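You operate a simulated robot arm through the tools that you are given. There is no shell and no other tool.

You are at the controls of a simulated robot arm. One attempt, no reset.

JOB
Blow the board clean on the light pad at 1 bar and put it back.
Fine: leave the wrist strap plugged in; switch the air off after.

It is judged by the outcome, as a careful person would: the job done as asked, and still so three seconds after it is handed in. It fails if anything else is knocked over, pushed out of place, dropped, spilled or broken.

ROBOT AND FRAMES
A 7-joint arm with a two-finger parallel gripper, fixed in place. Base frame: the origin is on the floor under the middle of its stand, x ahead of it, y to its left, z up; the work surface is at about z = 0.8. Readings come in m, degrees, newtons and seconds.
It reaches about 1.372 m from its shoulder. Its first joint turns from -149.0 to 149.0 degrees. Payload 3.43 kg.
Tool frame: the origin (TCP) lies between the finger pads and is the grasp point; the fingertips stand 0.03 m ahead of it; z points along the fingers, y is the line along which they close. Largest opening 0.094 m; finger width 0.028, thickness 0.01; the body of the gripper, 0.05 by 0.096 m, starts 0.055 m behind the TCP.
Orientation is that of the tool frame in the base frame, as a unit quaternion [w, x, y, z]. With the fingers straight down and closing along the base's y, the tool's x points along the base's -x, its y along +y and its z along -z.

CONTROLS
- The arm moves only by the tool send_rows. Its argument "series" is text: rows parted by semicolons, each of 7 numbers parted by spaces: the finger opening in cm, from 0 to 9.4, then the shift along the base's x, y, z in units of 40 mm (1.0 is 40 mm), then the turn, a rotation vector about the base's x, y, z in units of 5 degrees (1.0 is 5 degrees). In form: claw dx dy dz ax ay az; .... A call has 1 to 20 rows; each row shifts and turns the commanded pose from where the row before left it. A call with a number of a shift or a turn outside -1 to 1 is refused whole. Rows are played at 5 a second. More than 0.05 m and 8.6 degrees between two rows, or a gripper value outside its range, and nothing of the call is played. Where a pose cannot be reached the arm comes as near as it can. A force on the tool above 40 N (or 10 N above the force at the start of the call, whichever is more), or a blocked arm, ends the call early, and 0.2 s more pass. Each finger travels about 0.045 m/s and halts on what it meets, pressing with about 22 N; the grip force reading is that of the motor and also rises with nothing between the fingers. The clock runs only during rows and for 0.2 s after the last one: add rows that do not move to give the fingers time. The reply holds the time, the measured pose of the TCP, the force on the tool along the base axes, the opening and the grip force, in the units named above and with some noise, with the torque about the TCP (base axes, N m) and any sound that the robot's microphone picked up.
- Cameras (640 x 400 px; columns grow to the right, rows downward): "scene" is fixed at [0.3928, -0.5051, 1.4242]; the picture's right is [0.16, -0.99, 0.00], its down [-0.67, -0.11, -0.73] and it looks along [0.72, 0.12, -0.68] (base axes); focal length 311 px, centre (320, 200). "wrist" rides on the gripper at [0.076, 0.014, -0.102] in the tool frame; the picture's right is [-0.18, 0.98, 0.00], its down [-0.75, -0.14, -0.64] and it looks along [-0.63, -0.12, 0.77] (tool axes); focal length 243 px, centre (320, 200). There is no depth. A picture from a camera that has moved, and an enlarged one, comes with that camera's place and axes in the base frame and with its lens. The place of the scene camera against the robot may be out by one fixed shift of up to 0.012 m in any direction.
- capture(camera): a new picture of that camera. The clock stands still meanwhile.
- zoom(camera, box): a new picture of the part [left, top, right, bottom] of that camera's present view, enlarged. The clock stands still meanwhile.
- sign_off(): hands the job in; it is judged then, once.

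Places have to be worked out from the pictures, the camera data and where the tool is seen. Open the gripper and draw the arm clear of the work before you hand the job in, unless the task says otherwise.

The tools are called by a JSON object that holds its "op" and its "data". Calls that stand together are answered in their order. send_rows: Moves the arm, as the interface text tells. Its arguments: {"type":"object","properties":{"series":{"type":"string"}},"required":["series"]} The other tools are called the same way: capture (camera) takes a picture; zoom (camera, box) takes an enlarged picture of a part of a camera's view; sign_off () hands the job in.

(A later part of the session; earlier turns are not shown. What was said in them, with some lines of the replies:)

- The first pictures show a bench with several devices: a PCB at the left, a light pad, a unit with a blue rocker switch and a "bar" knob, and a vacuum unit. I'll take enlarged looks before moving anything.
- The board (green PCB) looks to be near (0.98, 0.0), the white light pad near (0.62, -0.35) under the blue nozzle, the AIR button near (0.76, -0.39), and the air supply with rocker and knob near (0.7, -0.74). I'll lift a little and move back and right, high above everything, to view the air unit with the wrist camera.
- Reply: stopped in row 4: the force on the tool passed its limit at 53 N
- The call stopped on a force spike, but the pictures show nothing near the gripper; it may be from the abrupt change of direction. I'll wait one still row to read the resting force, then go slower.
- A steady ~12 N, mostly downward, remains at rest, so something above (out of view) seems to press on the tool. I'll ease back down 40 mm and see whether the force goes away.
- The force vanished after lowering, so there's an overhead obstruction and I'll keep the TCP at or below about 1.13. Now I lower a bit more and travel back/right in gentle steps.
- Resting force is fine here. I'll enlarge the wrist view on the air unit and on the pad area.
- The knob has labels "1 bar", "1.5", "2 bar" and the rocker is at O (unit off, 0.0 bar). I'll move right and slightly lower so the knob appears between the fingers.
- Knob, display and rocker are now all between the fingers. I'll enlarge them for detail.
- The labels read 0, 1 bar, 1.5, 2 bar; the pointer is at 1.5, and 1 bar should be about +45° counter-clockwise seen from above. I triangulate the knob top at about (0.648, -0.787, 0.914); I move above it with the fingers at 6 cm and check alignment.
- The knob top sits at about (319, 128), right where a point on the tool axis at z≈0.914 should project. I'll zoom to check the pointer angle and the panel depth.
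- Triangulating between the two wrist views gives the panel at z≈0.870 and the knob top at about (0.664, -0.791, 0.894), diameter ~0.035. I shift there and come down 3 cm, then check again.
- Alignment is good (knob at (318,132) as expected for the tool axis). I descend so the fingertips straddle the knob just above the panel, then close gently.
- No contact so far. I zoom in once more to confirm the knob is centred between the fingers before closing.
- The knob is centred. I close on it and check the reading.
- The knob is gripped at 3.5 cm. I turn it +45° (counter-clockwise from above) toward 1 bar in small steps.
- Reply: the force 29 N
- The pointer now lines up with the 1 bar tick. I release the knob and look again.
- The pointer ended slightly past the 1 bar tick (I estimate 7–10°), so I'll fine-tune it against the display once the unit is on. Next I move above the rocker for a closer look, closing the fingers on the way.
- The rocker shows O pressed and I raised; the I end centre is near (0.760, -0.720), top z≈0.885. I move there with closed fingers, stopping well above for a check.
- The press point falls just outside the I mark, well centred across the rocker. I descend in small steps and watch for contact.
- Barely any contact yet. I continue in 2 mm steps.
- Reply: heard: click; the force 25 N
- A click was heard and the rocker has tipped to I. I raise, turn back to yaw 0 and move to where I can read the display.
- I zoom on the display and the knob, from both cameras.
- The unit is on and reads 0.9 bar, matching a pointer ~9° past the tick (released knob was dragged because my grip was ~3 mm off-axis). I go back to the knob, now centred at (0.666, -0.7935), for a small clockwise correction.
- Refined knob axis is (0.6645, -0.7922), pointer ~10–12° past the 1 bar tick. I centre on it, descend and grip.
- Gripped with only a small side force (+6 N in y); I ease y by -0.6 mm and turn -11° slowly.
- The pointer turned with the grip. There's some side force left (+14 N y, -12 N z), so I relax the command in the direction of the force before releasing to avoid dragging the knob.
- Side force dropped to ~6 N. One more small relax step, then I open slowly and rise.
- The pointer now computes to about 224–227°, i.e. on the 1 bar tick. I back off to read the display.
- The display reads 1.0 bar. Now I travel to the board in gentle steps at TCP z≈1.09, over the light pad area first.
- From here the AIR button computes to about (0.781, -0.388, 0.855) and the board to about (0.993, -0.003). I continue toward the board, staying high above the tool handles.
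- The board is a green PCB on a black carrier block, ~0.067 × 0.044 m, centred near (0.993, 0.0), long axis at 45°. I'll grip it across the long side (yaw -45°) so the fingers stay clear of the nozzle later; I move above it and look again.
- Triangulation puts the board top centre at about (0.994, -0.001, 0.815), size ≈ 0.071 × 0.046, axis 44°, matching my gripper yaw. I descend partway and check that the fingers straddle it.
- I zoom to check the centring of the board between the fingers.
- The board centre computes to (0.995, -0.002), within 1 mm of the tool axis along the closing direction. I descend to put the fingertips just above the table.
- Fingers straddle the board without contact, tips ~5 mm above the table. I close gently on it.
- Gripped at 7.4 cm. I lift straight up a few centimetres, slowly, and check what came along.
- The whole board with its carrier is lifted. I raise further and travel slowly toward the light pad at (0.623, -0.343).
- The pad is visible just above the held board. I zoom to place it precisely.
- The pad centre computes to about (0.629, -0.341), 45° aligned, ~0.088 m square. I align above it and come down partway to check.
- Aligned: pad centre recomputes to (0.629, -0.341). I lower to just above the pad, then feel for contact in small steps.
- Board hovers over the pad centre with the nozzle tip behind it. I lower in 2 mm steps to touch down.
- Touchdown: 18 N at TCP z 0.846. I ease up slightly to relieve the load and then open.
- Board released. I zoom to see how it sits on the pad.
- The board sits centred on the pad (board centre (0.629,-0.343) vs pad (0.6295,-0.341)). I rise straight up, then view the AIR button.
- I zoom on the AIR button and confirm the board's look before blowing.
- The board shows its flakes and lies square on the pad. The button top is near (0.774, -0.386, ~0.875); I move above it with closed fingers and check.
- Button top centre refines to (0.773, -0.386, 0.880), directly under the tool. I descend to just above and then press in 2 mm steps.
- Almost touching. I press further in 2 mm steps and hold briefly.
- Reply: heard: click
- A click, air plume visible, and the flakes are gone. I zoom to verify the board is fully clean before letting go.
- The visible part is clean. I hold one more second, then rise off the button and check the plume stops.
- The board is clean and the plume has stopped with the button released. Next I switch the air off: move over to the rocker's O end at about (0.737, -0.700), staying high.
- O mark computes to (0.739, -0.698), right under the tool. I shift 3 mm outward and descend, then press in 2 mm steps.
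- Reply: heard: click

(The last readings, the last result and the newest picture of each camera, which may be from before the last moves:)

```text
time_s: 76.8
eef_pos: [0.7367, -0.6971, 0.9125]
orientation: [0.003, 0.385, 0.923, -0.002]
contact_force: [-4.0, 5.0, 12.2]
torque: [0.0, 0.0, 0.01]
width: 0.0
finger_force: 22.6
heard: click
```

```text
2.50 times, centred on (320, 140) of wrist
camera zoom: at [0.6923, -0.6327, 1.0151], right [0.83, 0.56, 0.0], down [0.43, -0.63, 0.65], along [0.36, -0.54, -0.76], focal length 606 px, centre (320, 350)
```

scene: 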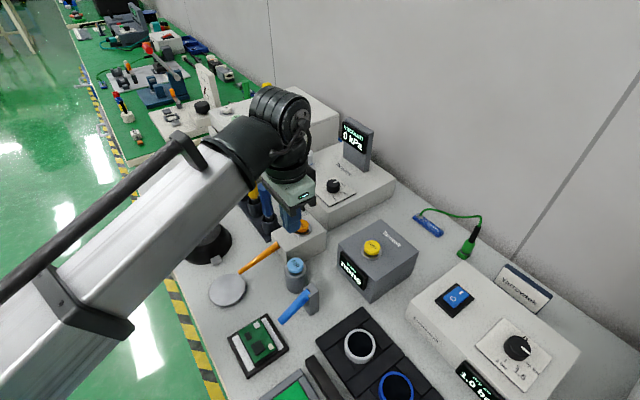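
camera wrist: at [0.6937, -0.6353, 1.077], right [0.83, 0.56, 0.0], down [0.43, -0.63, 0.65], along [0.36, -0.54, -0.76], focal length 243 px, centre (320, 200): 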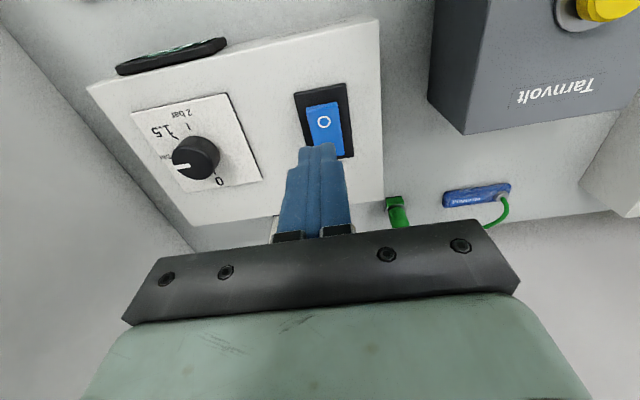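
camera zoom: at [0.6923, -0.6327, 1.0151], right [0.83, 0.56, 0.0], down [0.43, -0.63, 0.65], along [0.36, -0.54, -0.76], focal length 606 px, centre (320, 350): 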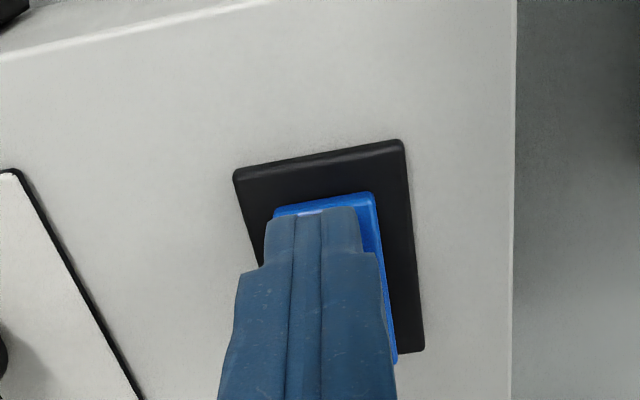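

Click heard. I rise and head back toward the light pad, opening the fingers, then check the display and rocker.

{"op": "send_rows", "data": {"series": "0 0 0 0.3 0 0 0;0 0 0 0.6 0 0 0;0 0 0 0.8 0 0 0;0 0 0.1 0.6 0 0 0;0 -0.1 0.3 0.3 0 0 0;1 -0.2 0.6 0 0 0 0;3 -0.25 0.7 0 0 0 0;5 -0.25 0.75 0 0 0 0;7 -0.25 0.75 0 0 0 0;9 -0.25 0.75 0 0 0 0;9.4 -0.25 0.75 0 0 0 0;9.4 -0.25 0.75 0 0 0 0;9.4 -0.25 0.75 0 0 0 0;9.4 -0.25 0.75 0 0 0 0;9.4 -0.2 0.75 0 0 0 0;9.4 -0.1 0.6 0 0 0 0;9.4 0 0.3 0 0 0 0;9.4 0 0 0 0 0 0"}}

{"op": "capture", "data": {"camera": "scene"}}

{"op": "zoom", "data": {"camera": "scene", "box": [430, 270, 590, 400]}}

{"op": "capture", "data": {"camera": "wrist"}}

```text
time_s: 80.6
eef_pos: [0.631, -0.3516, 1.014]
orientation: [0.002, 0.384, 0.923, -0.002]
contact_force: [-0.2, -0.4, 0.3]
torque: [0.02, 0.01, 0.02]
width: 0.094
finger_force: 0.0
```

```text
taken
```

scene: 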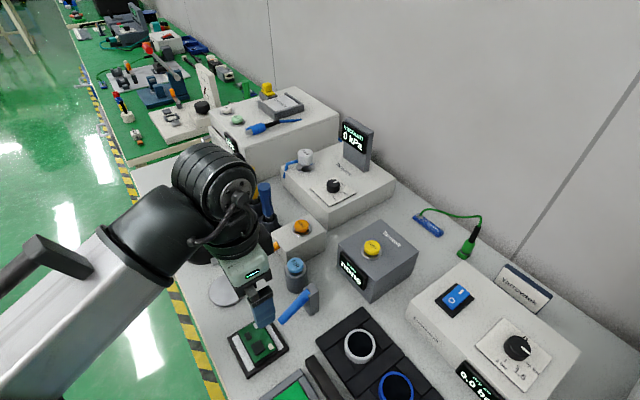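

```text
3.08 times, centred on (510, 335) of scene
camera zoom: at [0.3928, -0.5051, 1.4242], right [0.16, -0.99, 0.0], down [-0.67, -0.11, -0.73], along [0.72, 0.12, -0.68], focal length 957 px, centre (-265, -215)
```

zoom: 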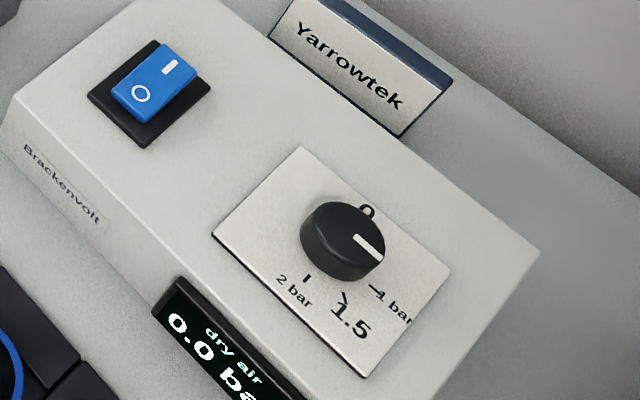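

```text
taken
camera wrist: at [0.5872, -0.2882, 1.1173], right [0.83, 0.56, 0.0], down [0.43, -0.63, 0.65], along [0.36, -0.54, -0.76], focal length 243 px, centre (320, 200)
```

wrist: 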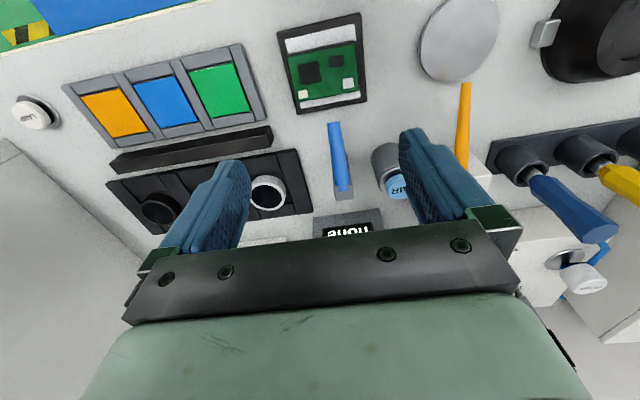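

The display reads 0.0 bar and the rocker is at O. Now I line up over the board (placed at TCP (0.6287,-0.3420)) and descend partway.

{"op": "send_rows", "data": {"series": "9.4 -0.03 0.12 -0.2 0 0 0;9.4 -0.03 0.12 -0.5 0 0 0;9.4 0 0 -0.6 0 0 0;9.4 0 0 -0.6 0 0 0;9.4 0 0 -0.5 0 0 0;9.4 0 0 -0.4 0 0 0;9.4 0 0 0 0 0 0;9.4 0 0 0 0 0 0"}}

{"op": "zoom", "data": {"camera": "wrist", "box": [200, 30, 440, 230]}}

```text
time_s: 82.4
eef_pos: [0.6299, -0.3435, 0.9046]
orientation: [0.003, 0.386, 0.923, -0.003]
contact_force: [-0.2, 0.7, 0.1]
torque: [0.03, -0.03, 0.01]
width: 0.0941
finger_force: 0.1
```

```text
2.00 times, centred on (320, 130) of wrist
camera zoom: at [0.5857, -0.2797, 1.0069], right [0.83, 0.56, 0.0], down [0.43, -0.63, 0.65], along [0.36, -0.54, -0.76], focal length 485 px, centre (320, 340)
```

zoom: 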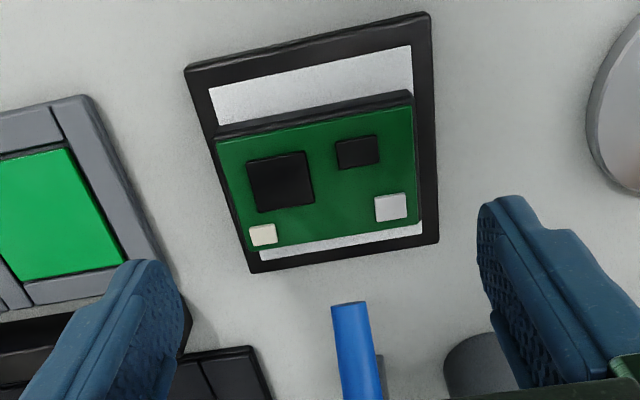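

The board is clean and its centre is at (0.6286, -0.3427). I descend to the same grip height as when placing it, then close.

{"op": "send_rows", "data": {"series": "9.4 -0.03 0.01 -0.3 0 0 0;9.4 0 0 -0.45 0 0 0;9.4 0 0 -0.4 0 0 0;9.4 0 0 -0.2 0 0 0;9.4 0 0 -0.08 0 0 0;9.4 0 0 0 0 0 0"}}

{"op": "zoom", "data": {"camera": "wrist", "box": [200, 30, 440, 230]}}

```text
time_s: 83.8
eef_pos: [0.6285, -0.3428, 0.846]
orientation: [0.003, 0.385, 0.923, -0.002]
contact_force: [-0.2, 0.0, 0.8]
torque: [0.02, 0.07, 0.0]
width: 0.094
finger_force: 0.0
```

```text
2.00 times, centred on (320, 130) of wrist
camera zoom: at [0.585, -0.2787, 0.9495], right [0.83, 0.56, 0.0], down [0.43, -0.63, 0.65], along [0.36, -0.54, -0.76], focal length 485 px, centre (320, 340)
```

zoom: 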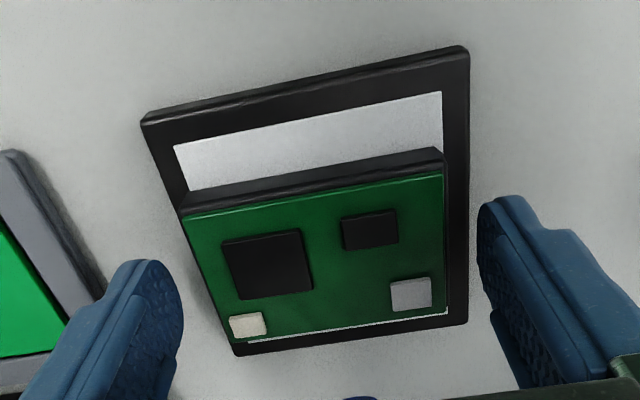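

The fingers straddle the board cleanly. I close on it and lift gently.

{"op": "send_rows", "data": {"series": "8.6 0 0 0 0 0 0;7.9 0 0 0 0 0 0;7.4 0 0 0 0 0 0;7 0 0 0 0 0 0;6.5 0 0 0 0 0 0;6.5 0 0 0 0 0 0;6.5 0 0 0.15 0 0 0;6.5 0 0 0.3 0 0 0;6.5 0 0 0.3 0 0 0;6.5 0 0 0 0 0 0"}}

{"op": "capture", "data": {"camera": "wrist"}}

{"op": "zoom", "data": {"camera": "scene", "box": [190, 250, 350, 390]}}

```text
time_s: 86.0
eef_pos: [0.6279, -0.3428, 0.877]
orientation: [0.002, 0.385, 0.923, -0.003]
contact_force: [0.5, 0.2, 0.0]
torque: [-0.02, 0.0, -0.02]
width: 0.0739
finger_force: 21.7
```

```text
taken
camera wrist: at [0.5848, -0.2783, 0.9791], right [0.83, 0.56, 0.0], down [0.43, -0.63, 0.65], along [0.36, -0.54, -0.76], focal length 243 px, centre (320, 200)
```

wrist: 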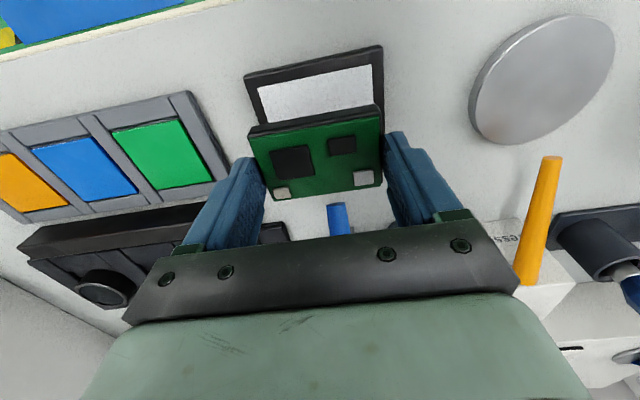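

```text
2.86 times, centred on (270, 320) of scene
camera zoom: at [0.3928, -0.5051, 1.4242], right [0.16, -0.99, 0.0], down [-0.67, -0.11, -0.73], along [0.72, 0.12, -0.68], focal length 888 px, centre (463, -143)
```

zoom: 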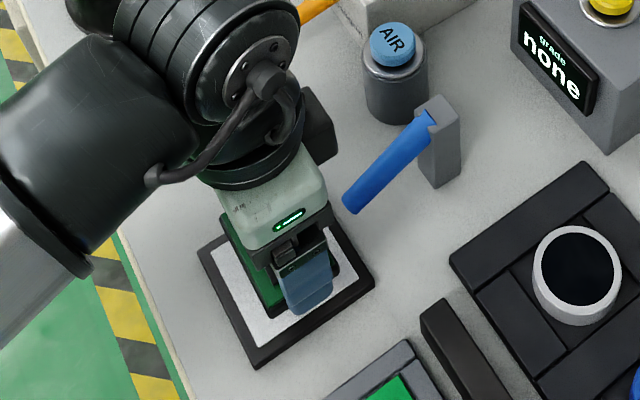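

The board is gripped and lifted. I raise and carry it back to its original place near (0.995, -0.001).

{"op": "send_rows", "data": {"series": "6.5 0 0 0.4 0 0 0;6.5 0 0 0.7 0 0 0;6.5 0 0 0.8 0 0 0;6.5 0.1 0.1 0.8 0 0 0;6.5 0.3 0.25 0.5 0 0 0;6.5 0.45 0.4 0.1 0 0 0;6.5 0.55 0.5 0 0 0 0;6.5 0.6 0.55 0 0 0 0;6.5 0.6 0.55 0 0 0 0;6.5 0.6 0.56 0 0 0 0;6.5 0.6 0.56 0 0 0 0;6.5 0.6 0.56 0 0 0 0;6.5 0.6 0.56 0 0 0 0;6.5 0.6 0.56 0 0 0 0;6.5 0.6 0.56 0 0 0 0;6.5 0.6 0.56 0 0 0 0;6.5 0.6 0.56 0 0 0 0;6.5 0.6 0.56 0 0 0 0;6.5 0.6 0.56 0 0 0 0;6.5 0 0 0 0 0 0"}}

```text
time_s: 90.2
eef_pos: [0.9735, -0.023, 1.0101]
orientation: [0.004, 0.385, 0.923, -0.002]
contact_force: [-0.5, -0.6, 0.4]
torque: [0.04, 0.01, 0.02]
width: 0.0738
finger_force: 21.4
```

I make the last horizontal step to (0.995, -0.001) and descend to just above the table.

{"op": "send_rows", "data": {"series": "6.5 0.3 0.3 -0.1 0 0 0;6.5 0.245 0.25 -0.4 0 0 0;6.5 0 0 -0.6 0 0 0;6.5 0 0 -0.6 0 0 0;6.5 0 0 -0.6 0 0 0;6.5 0 0 -0.6 0 0 0;6.5 0 0 -0.5 0 0 0;6.5 0 0 -0.3 0 0 0;6.5 0 0 -0.2 0 0 0;6.5 0 0 0 0 0 0;6.5 0 0 0 0 0 0"}}

{"op": "capture", "data": {"camera": "wrist"}}

{"op": "zoom", "data": {"camera": "scene", "box": [130, 120, 270, 230]}}

```text
time_s: 92.6
eef_pos: [0.9939, -0.0031, 0.8522]
orientation: [0.003, 0.385, 0.923, -0.002]
contact_force: [0.2, 0.4, -0.5]
torque: [-0.03, 0.01, 0.04]
width: 0.074
finger_force: 21.7
```

```text
taken
camera wrist: at [0.9506, 0.0613, 0.9541], right [0.83, 0.56, 0.0], down [0.43, -0.63, 0.65], along [0.36, -0.54, -0.76], focal length 243 px, centre (320, 200)
```

wrist: 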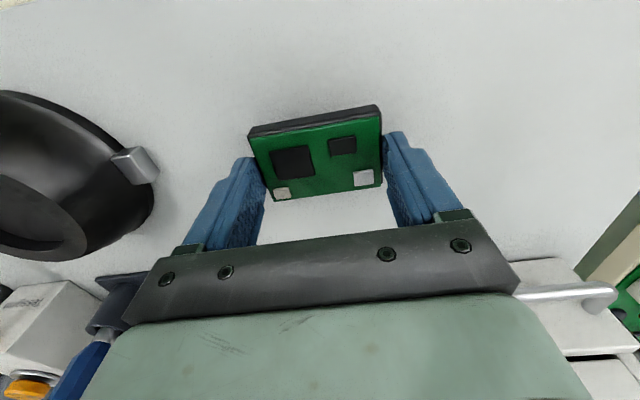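

```text
3.64 times, centred on (200, 175) of scene
camera zoom: at [0.3928, -0.5051, 1.4242], right [0.16, -0.99, 0.0], down [-0.67, -0.11, -0.73], along [0.72, 0.12, -0.68], focal length 1131 px, centre (756, 291)
```

zoom: 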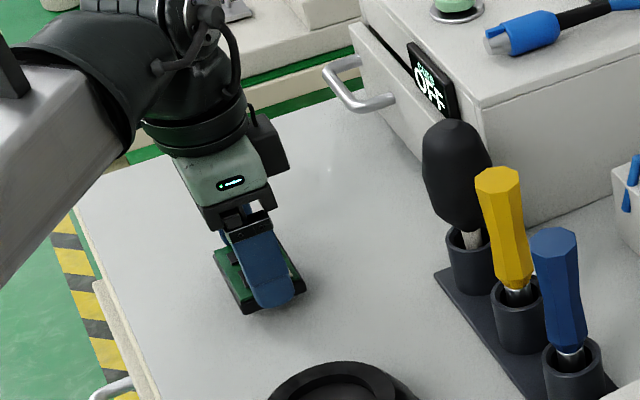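

Nearly there; I nudge +1 mm in x and y and lower in small steps until touchdown at about z 0.836.

{"op": "send_rows", "data": {"series": "6.5 0.025 0.035 -0.15 0 0 0;6.5 0 0 -0.12 0 0 0;6.5 0 0 -0.05 0 0 0;6.5 0 0 0 0 0 0"}}

```text
time_s: 93.6
eef_pos: [0.9951, -0.0016, 0.8385]
orientation: [0.003, 0.385, 0.923, -0.002]
contact_force: [0.4, 0.1, -0.7]
torque: [-0.01, -0.04, -0.02]
width: 0.074
finger_force: 22.3
```

{"op": "send_rows", "data": {"series": "6.5 0 0 -0.03 0 0 0;6.5 0 0 -0.03 0 0 0;6.5 0 0 0 0 0 0"}}

```text
time_s: 94.4
eef_pos: [0.9954, -0.0013, 0.8373]
orientation: [0.003, 0.386, 0.923, -0.003]
contact_force: [0.8, -0.2, -1.2]
torque: [0.0, 0.0, 0.01]
width: 0.074
finger_force: 21.9
```

{"op": "send_rows", "data": {"series": "6.5 0 0 -0.03 0 0 0;6.5 0 0 -0.02 0 0 0;6.5 0 0 0 0 0 0"}}

```text
time_s: 95.2
eef_pos: [0.9947, -0.0014, 0.8352]
orientation: [0.004, 0.386, 0.923, -0.001]
contact_force: [-0.3, 0.4, 6.4]
torque: [0.04, 0.02, -0.02]
width: 0.0742
finger_force: 22.2
```

The board has touched down (6 N at z 0.835). I open the fingers and rise straight up.

{"op": "send_rows", "data": {"series": "6.8 0 0 0 0 0 0;7.6 0 0 0 0 0 0;8.4 0 0 0 0 0 0;9.2 0 0 0 0 0 0;9.4 0 0 0 0 0 0;9.4 0 0 0 0 0 0;9.4 0 0 0.2 0 0 0;9.4 0 0 0.5 0 0 0;9.4 0 0 0.8 0 0 0;9.4 0 0 0.8 0 0 0;9.4 0 0 0.8 0 0 0;9.4 0 0 0.6 0 0 0;9.4 0 0 0.3 0 0 0;9.4 0 0 0 0 0 0"}}

{"op": "capture", "data": {"camera": "wrist"}}

{"op": "capture", "data": {"camera": "scene"}}

{"op": "zoom", "data": {"camera": "wrist", "box": [220, 60, 420, 220]}}

```text
time_s: 98.2
eef_pos: [0.9942, -0.0013, 0.9954]
orientation: [0.003, 0.385, 0.923, -0.003]
contact_force: [0.1, 0.0, 0.5]
torque: [-0.01, -0.02, 0.0]
width: 0.0941
finger_force: 0.2
```

```text
taken
camera wrist: at [0.9504, 0.0631, 1.0977], right [0.83, 0.56, 0.0], down [0.43, -0.63, 0.65], along [0.36, -0.54, -0.76], focal length 243 px, centre (320, 200)
```

wrist: 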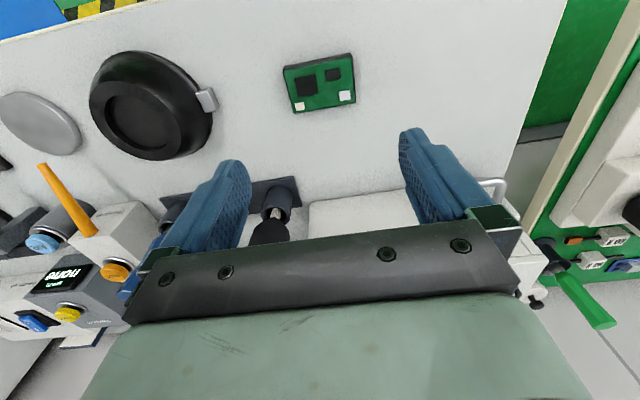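

```text
taken
```

scene: 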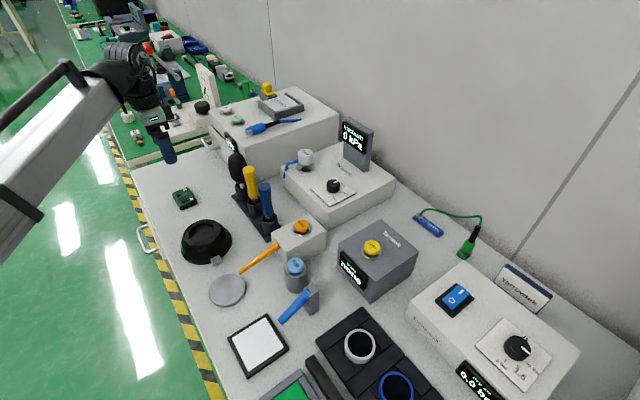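

```text
2.50 times, centred on (320, 140) of wrist
camera zoom: at [0.9504, 0.0631, 1.0977], right [0.83, 0.56, 0.0], down [0.43, -0.63, 0.65], along [0.36, -0.54, -0.76], focal length 606 px, centre (320, 350)
```

zoom: 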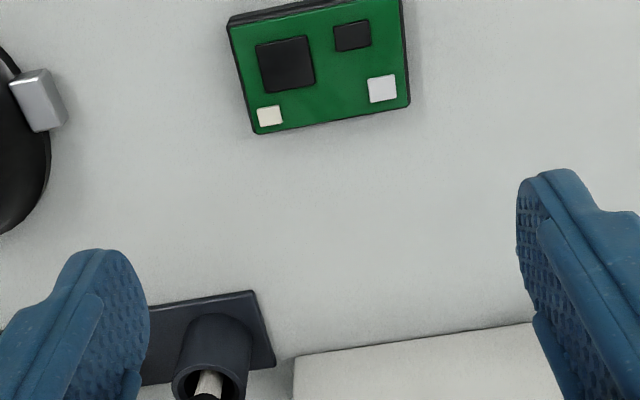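

The board is back on the table. I compare its spot with the original enlarged view, using the same box, and check the other parts.

{"op": "zoom", "data": {"camera": "scene", "box": [150, 170, 220, 230]}}

{"op": "zoom", "data": {"camera": "scene", "box": [400, 200, 600, 400]}}

{"op": "zoom", "data": {"camera": "scene", "box": [200, 260, 440, 400]}}

```text
6.67 times, centred on (185, 200) of scene
camera zoom: at [0.3928, -0.5051, 1.4242], right [0.16, -0.99, 0.0], down [-0.67, -0.11, -0.73], along [0.72, 0.12, -0.68], focal length 2073 px, centre (1220, 200)
```

zoom: 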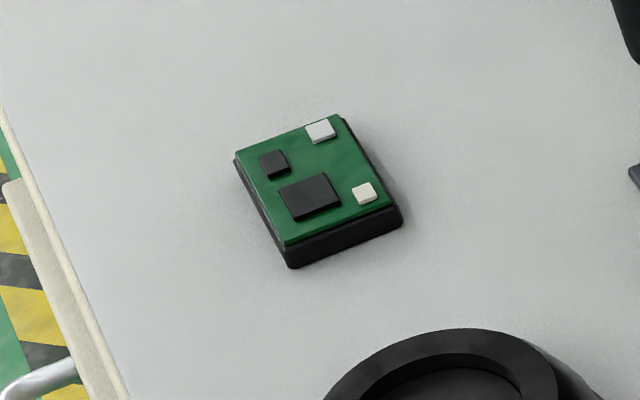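

```text
2.00 times, centred on (500, 300) of scene
camera zoom: at [0.3928, -0.5051, 1.4242], right [0.16, -0.99, 0.0], down [-0.67, -0.11, -0.73], along [0.72, 0.12, -0.68], focal length 622 px, centre (-40, 0)
```

zoom: 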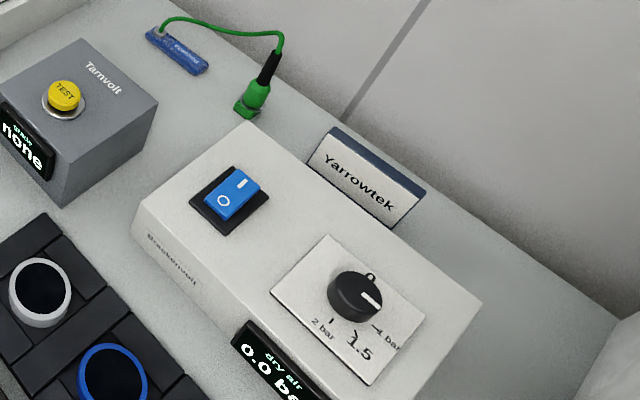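

```text
2.67 times, centred on (320, 330) of scene
camera zoom: at [0.3928, -0.5051, 1.4242], right [0.16, -0.99, 0.0], down [-0.67, -0.11, -0.73], along [0.72, 0.12, -0.68], focal length 829 px, centre (320, -147)
```

zoom: 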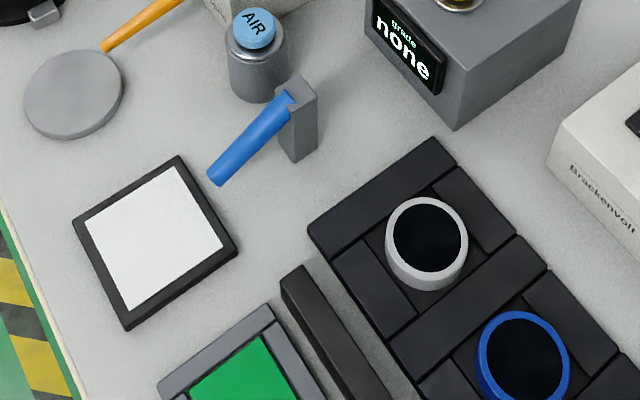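

The board is at its original spot and clean, the pad is unmoved, the air is off (0.0 bar, rocker at O), and the wrist strap is still plugged in. I draw the open gripper up and clear.

{"op": "send_rows", "data": {"series": "9.4 0 0 0.4 0 0 0;9.4 0 0.1 0.7 0 0 0;9.4 -0.3 0.3 0.7 0 0 0;9.4 -0.5 0.5 0.3 0 0 0;9.4 -0.6 0.6 0 0 0 0;9.4 -0.6 0.6 0 0 0 0;9.4 -0.3 0.3 0 0 0 0;9.4 0 0 0 0 0 0;9.4 0 0 0 0 0 0"}}

{"op": "capture", "data": {"camera": "scene"}}

```text
time_s: 100.2
eef_pos: [0.9031, 0.0947, 1.0794]
orientation: [0.003, 0.384, 0.923, -0.002]
contact_force: [0.1, -0.3, -0.2]
torque: [-0.03, 0.0, -0.02]
width: 0.0941
finger_force: 0.1
```

```text
taken
```

scene: 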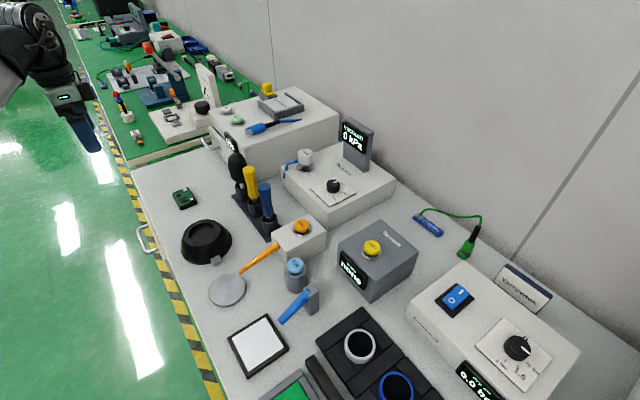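

The final picture shows everything in place: the clean board at its original spot, air off, strap plugged in, nothing disturbed, and the arm clear with the gripper open. I hand the job in.

{"op": "sign_off", "data": {}}

```text
The job is handed in.
```

The board was blown clean on the light pad at 1 bar and is back in its original spot. I've handed the job in.

- **Pressure:** I turned the knob from 1.5 to 1 bar. My first turn went slightly too far and the display read 0.9, so I corrected it and confirmed 1.0 bar before blowing. The knob is still set at 1 bar.
- **Cleaning:** I held the AIR button for about a second and a half. All the flakes were gone from the board afterwards, and the air stopped when I let go.
- **Air off:** The switch is at O and the display reads 0.0 bar.
- **Wrist strap:** I left it plugged in.
- **Early bump:** On the first move, the arm touched something overhead, out of camera view, and stopped at 53 N. I lowered it and kept it below that height for the rest of the job. I never saw what it touched, but nothing on the bench looks moved or damaged.

The gripper is open and the arm is clear of the bench.
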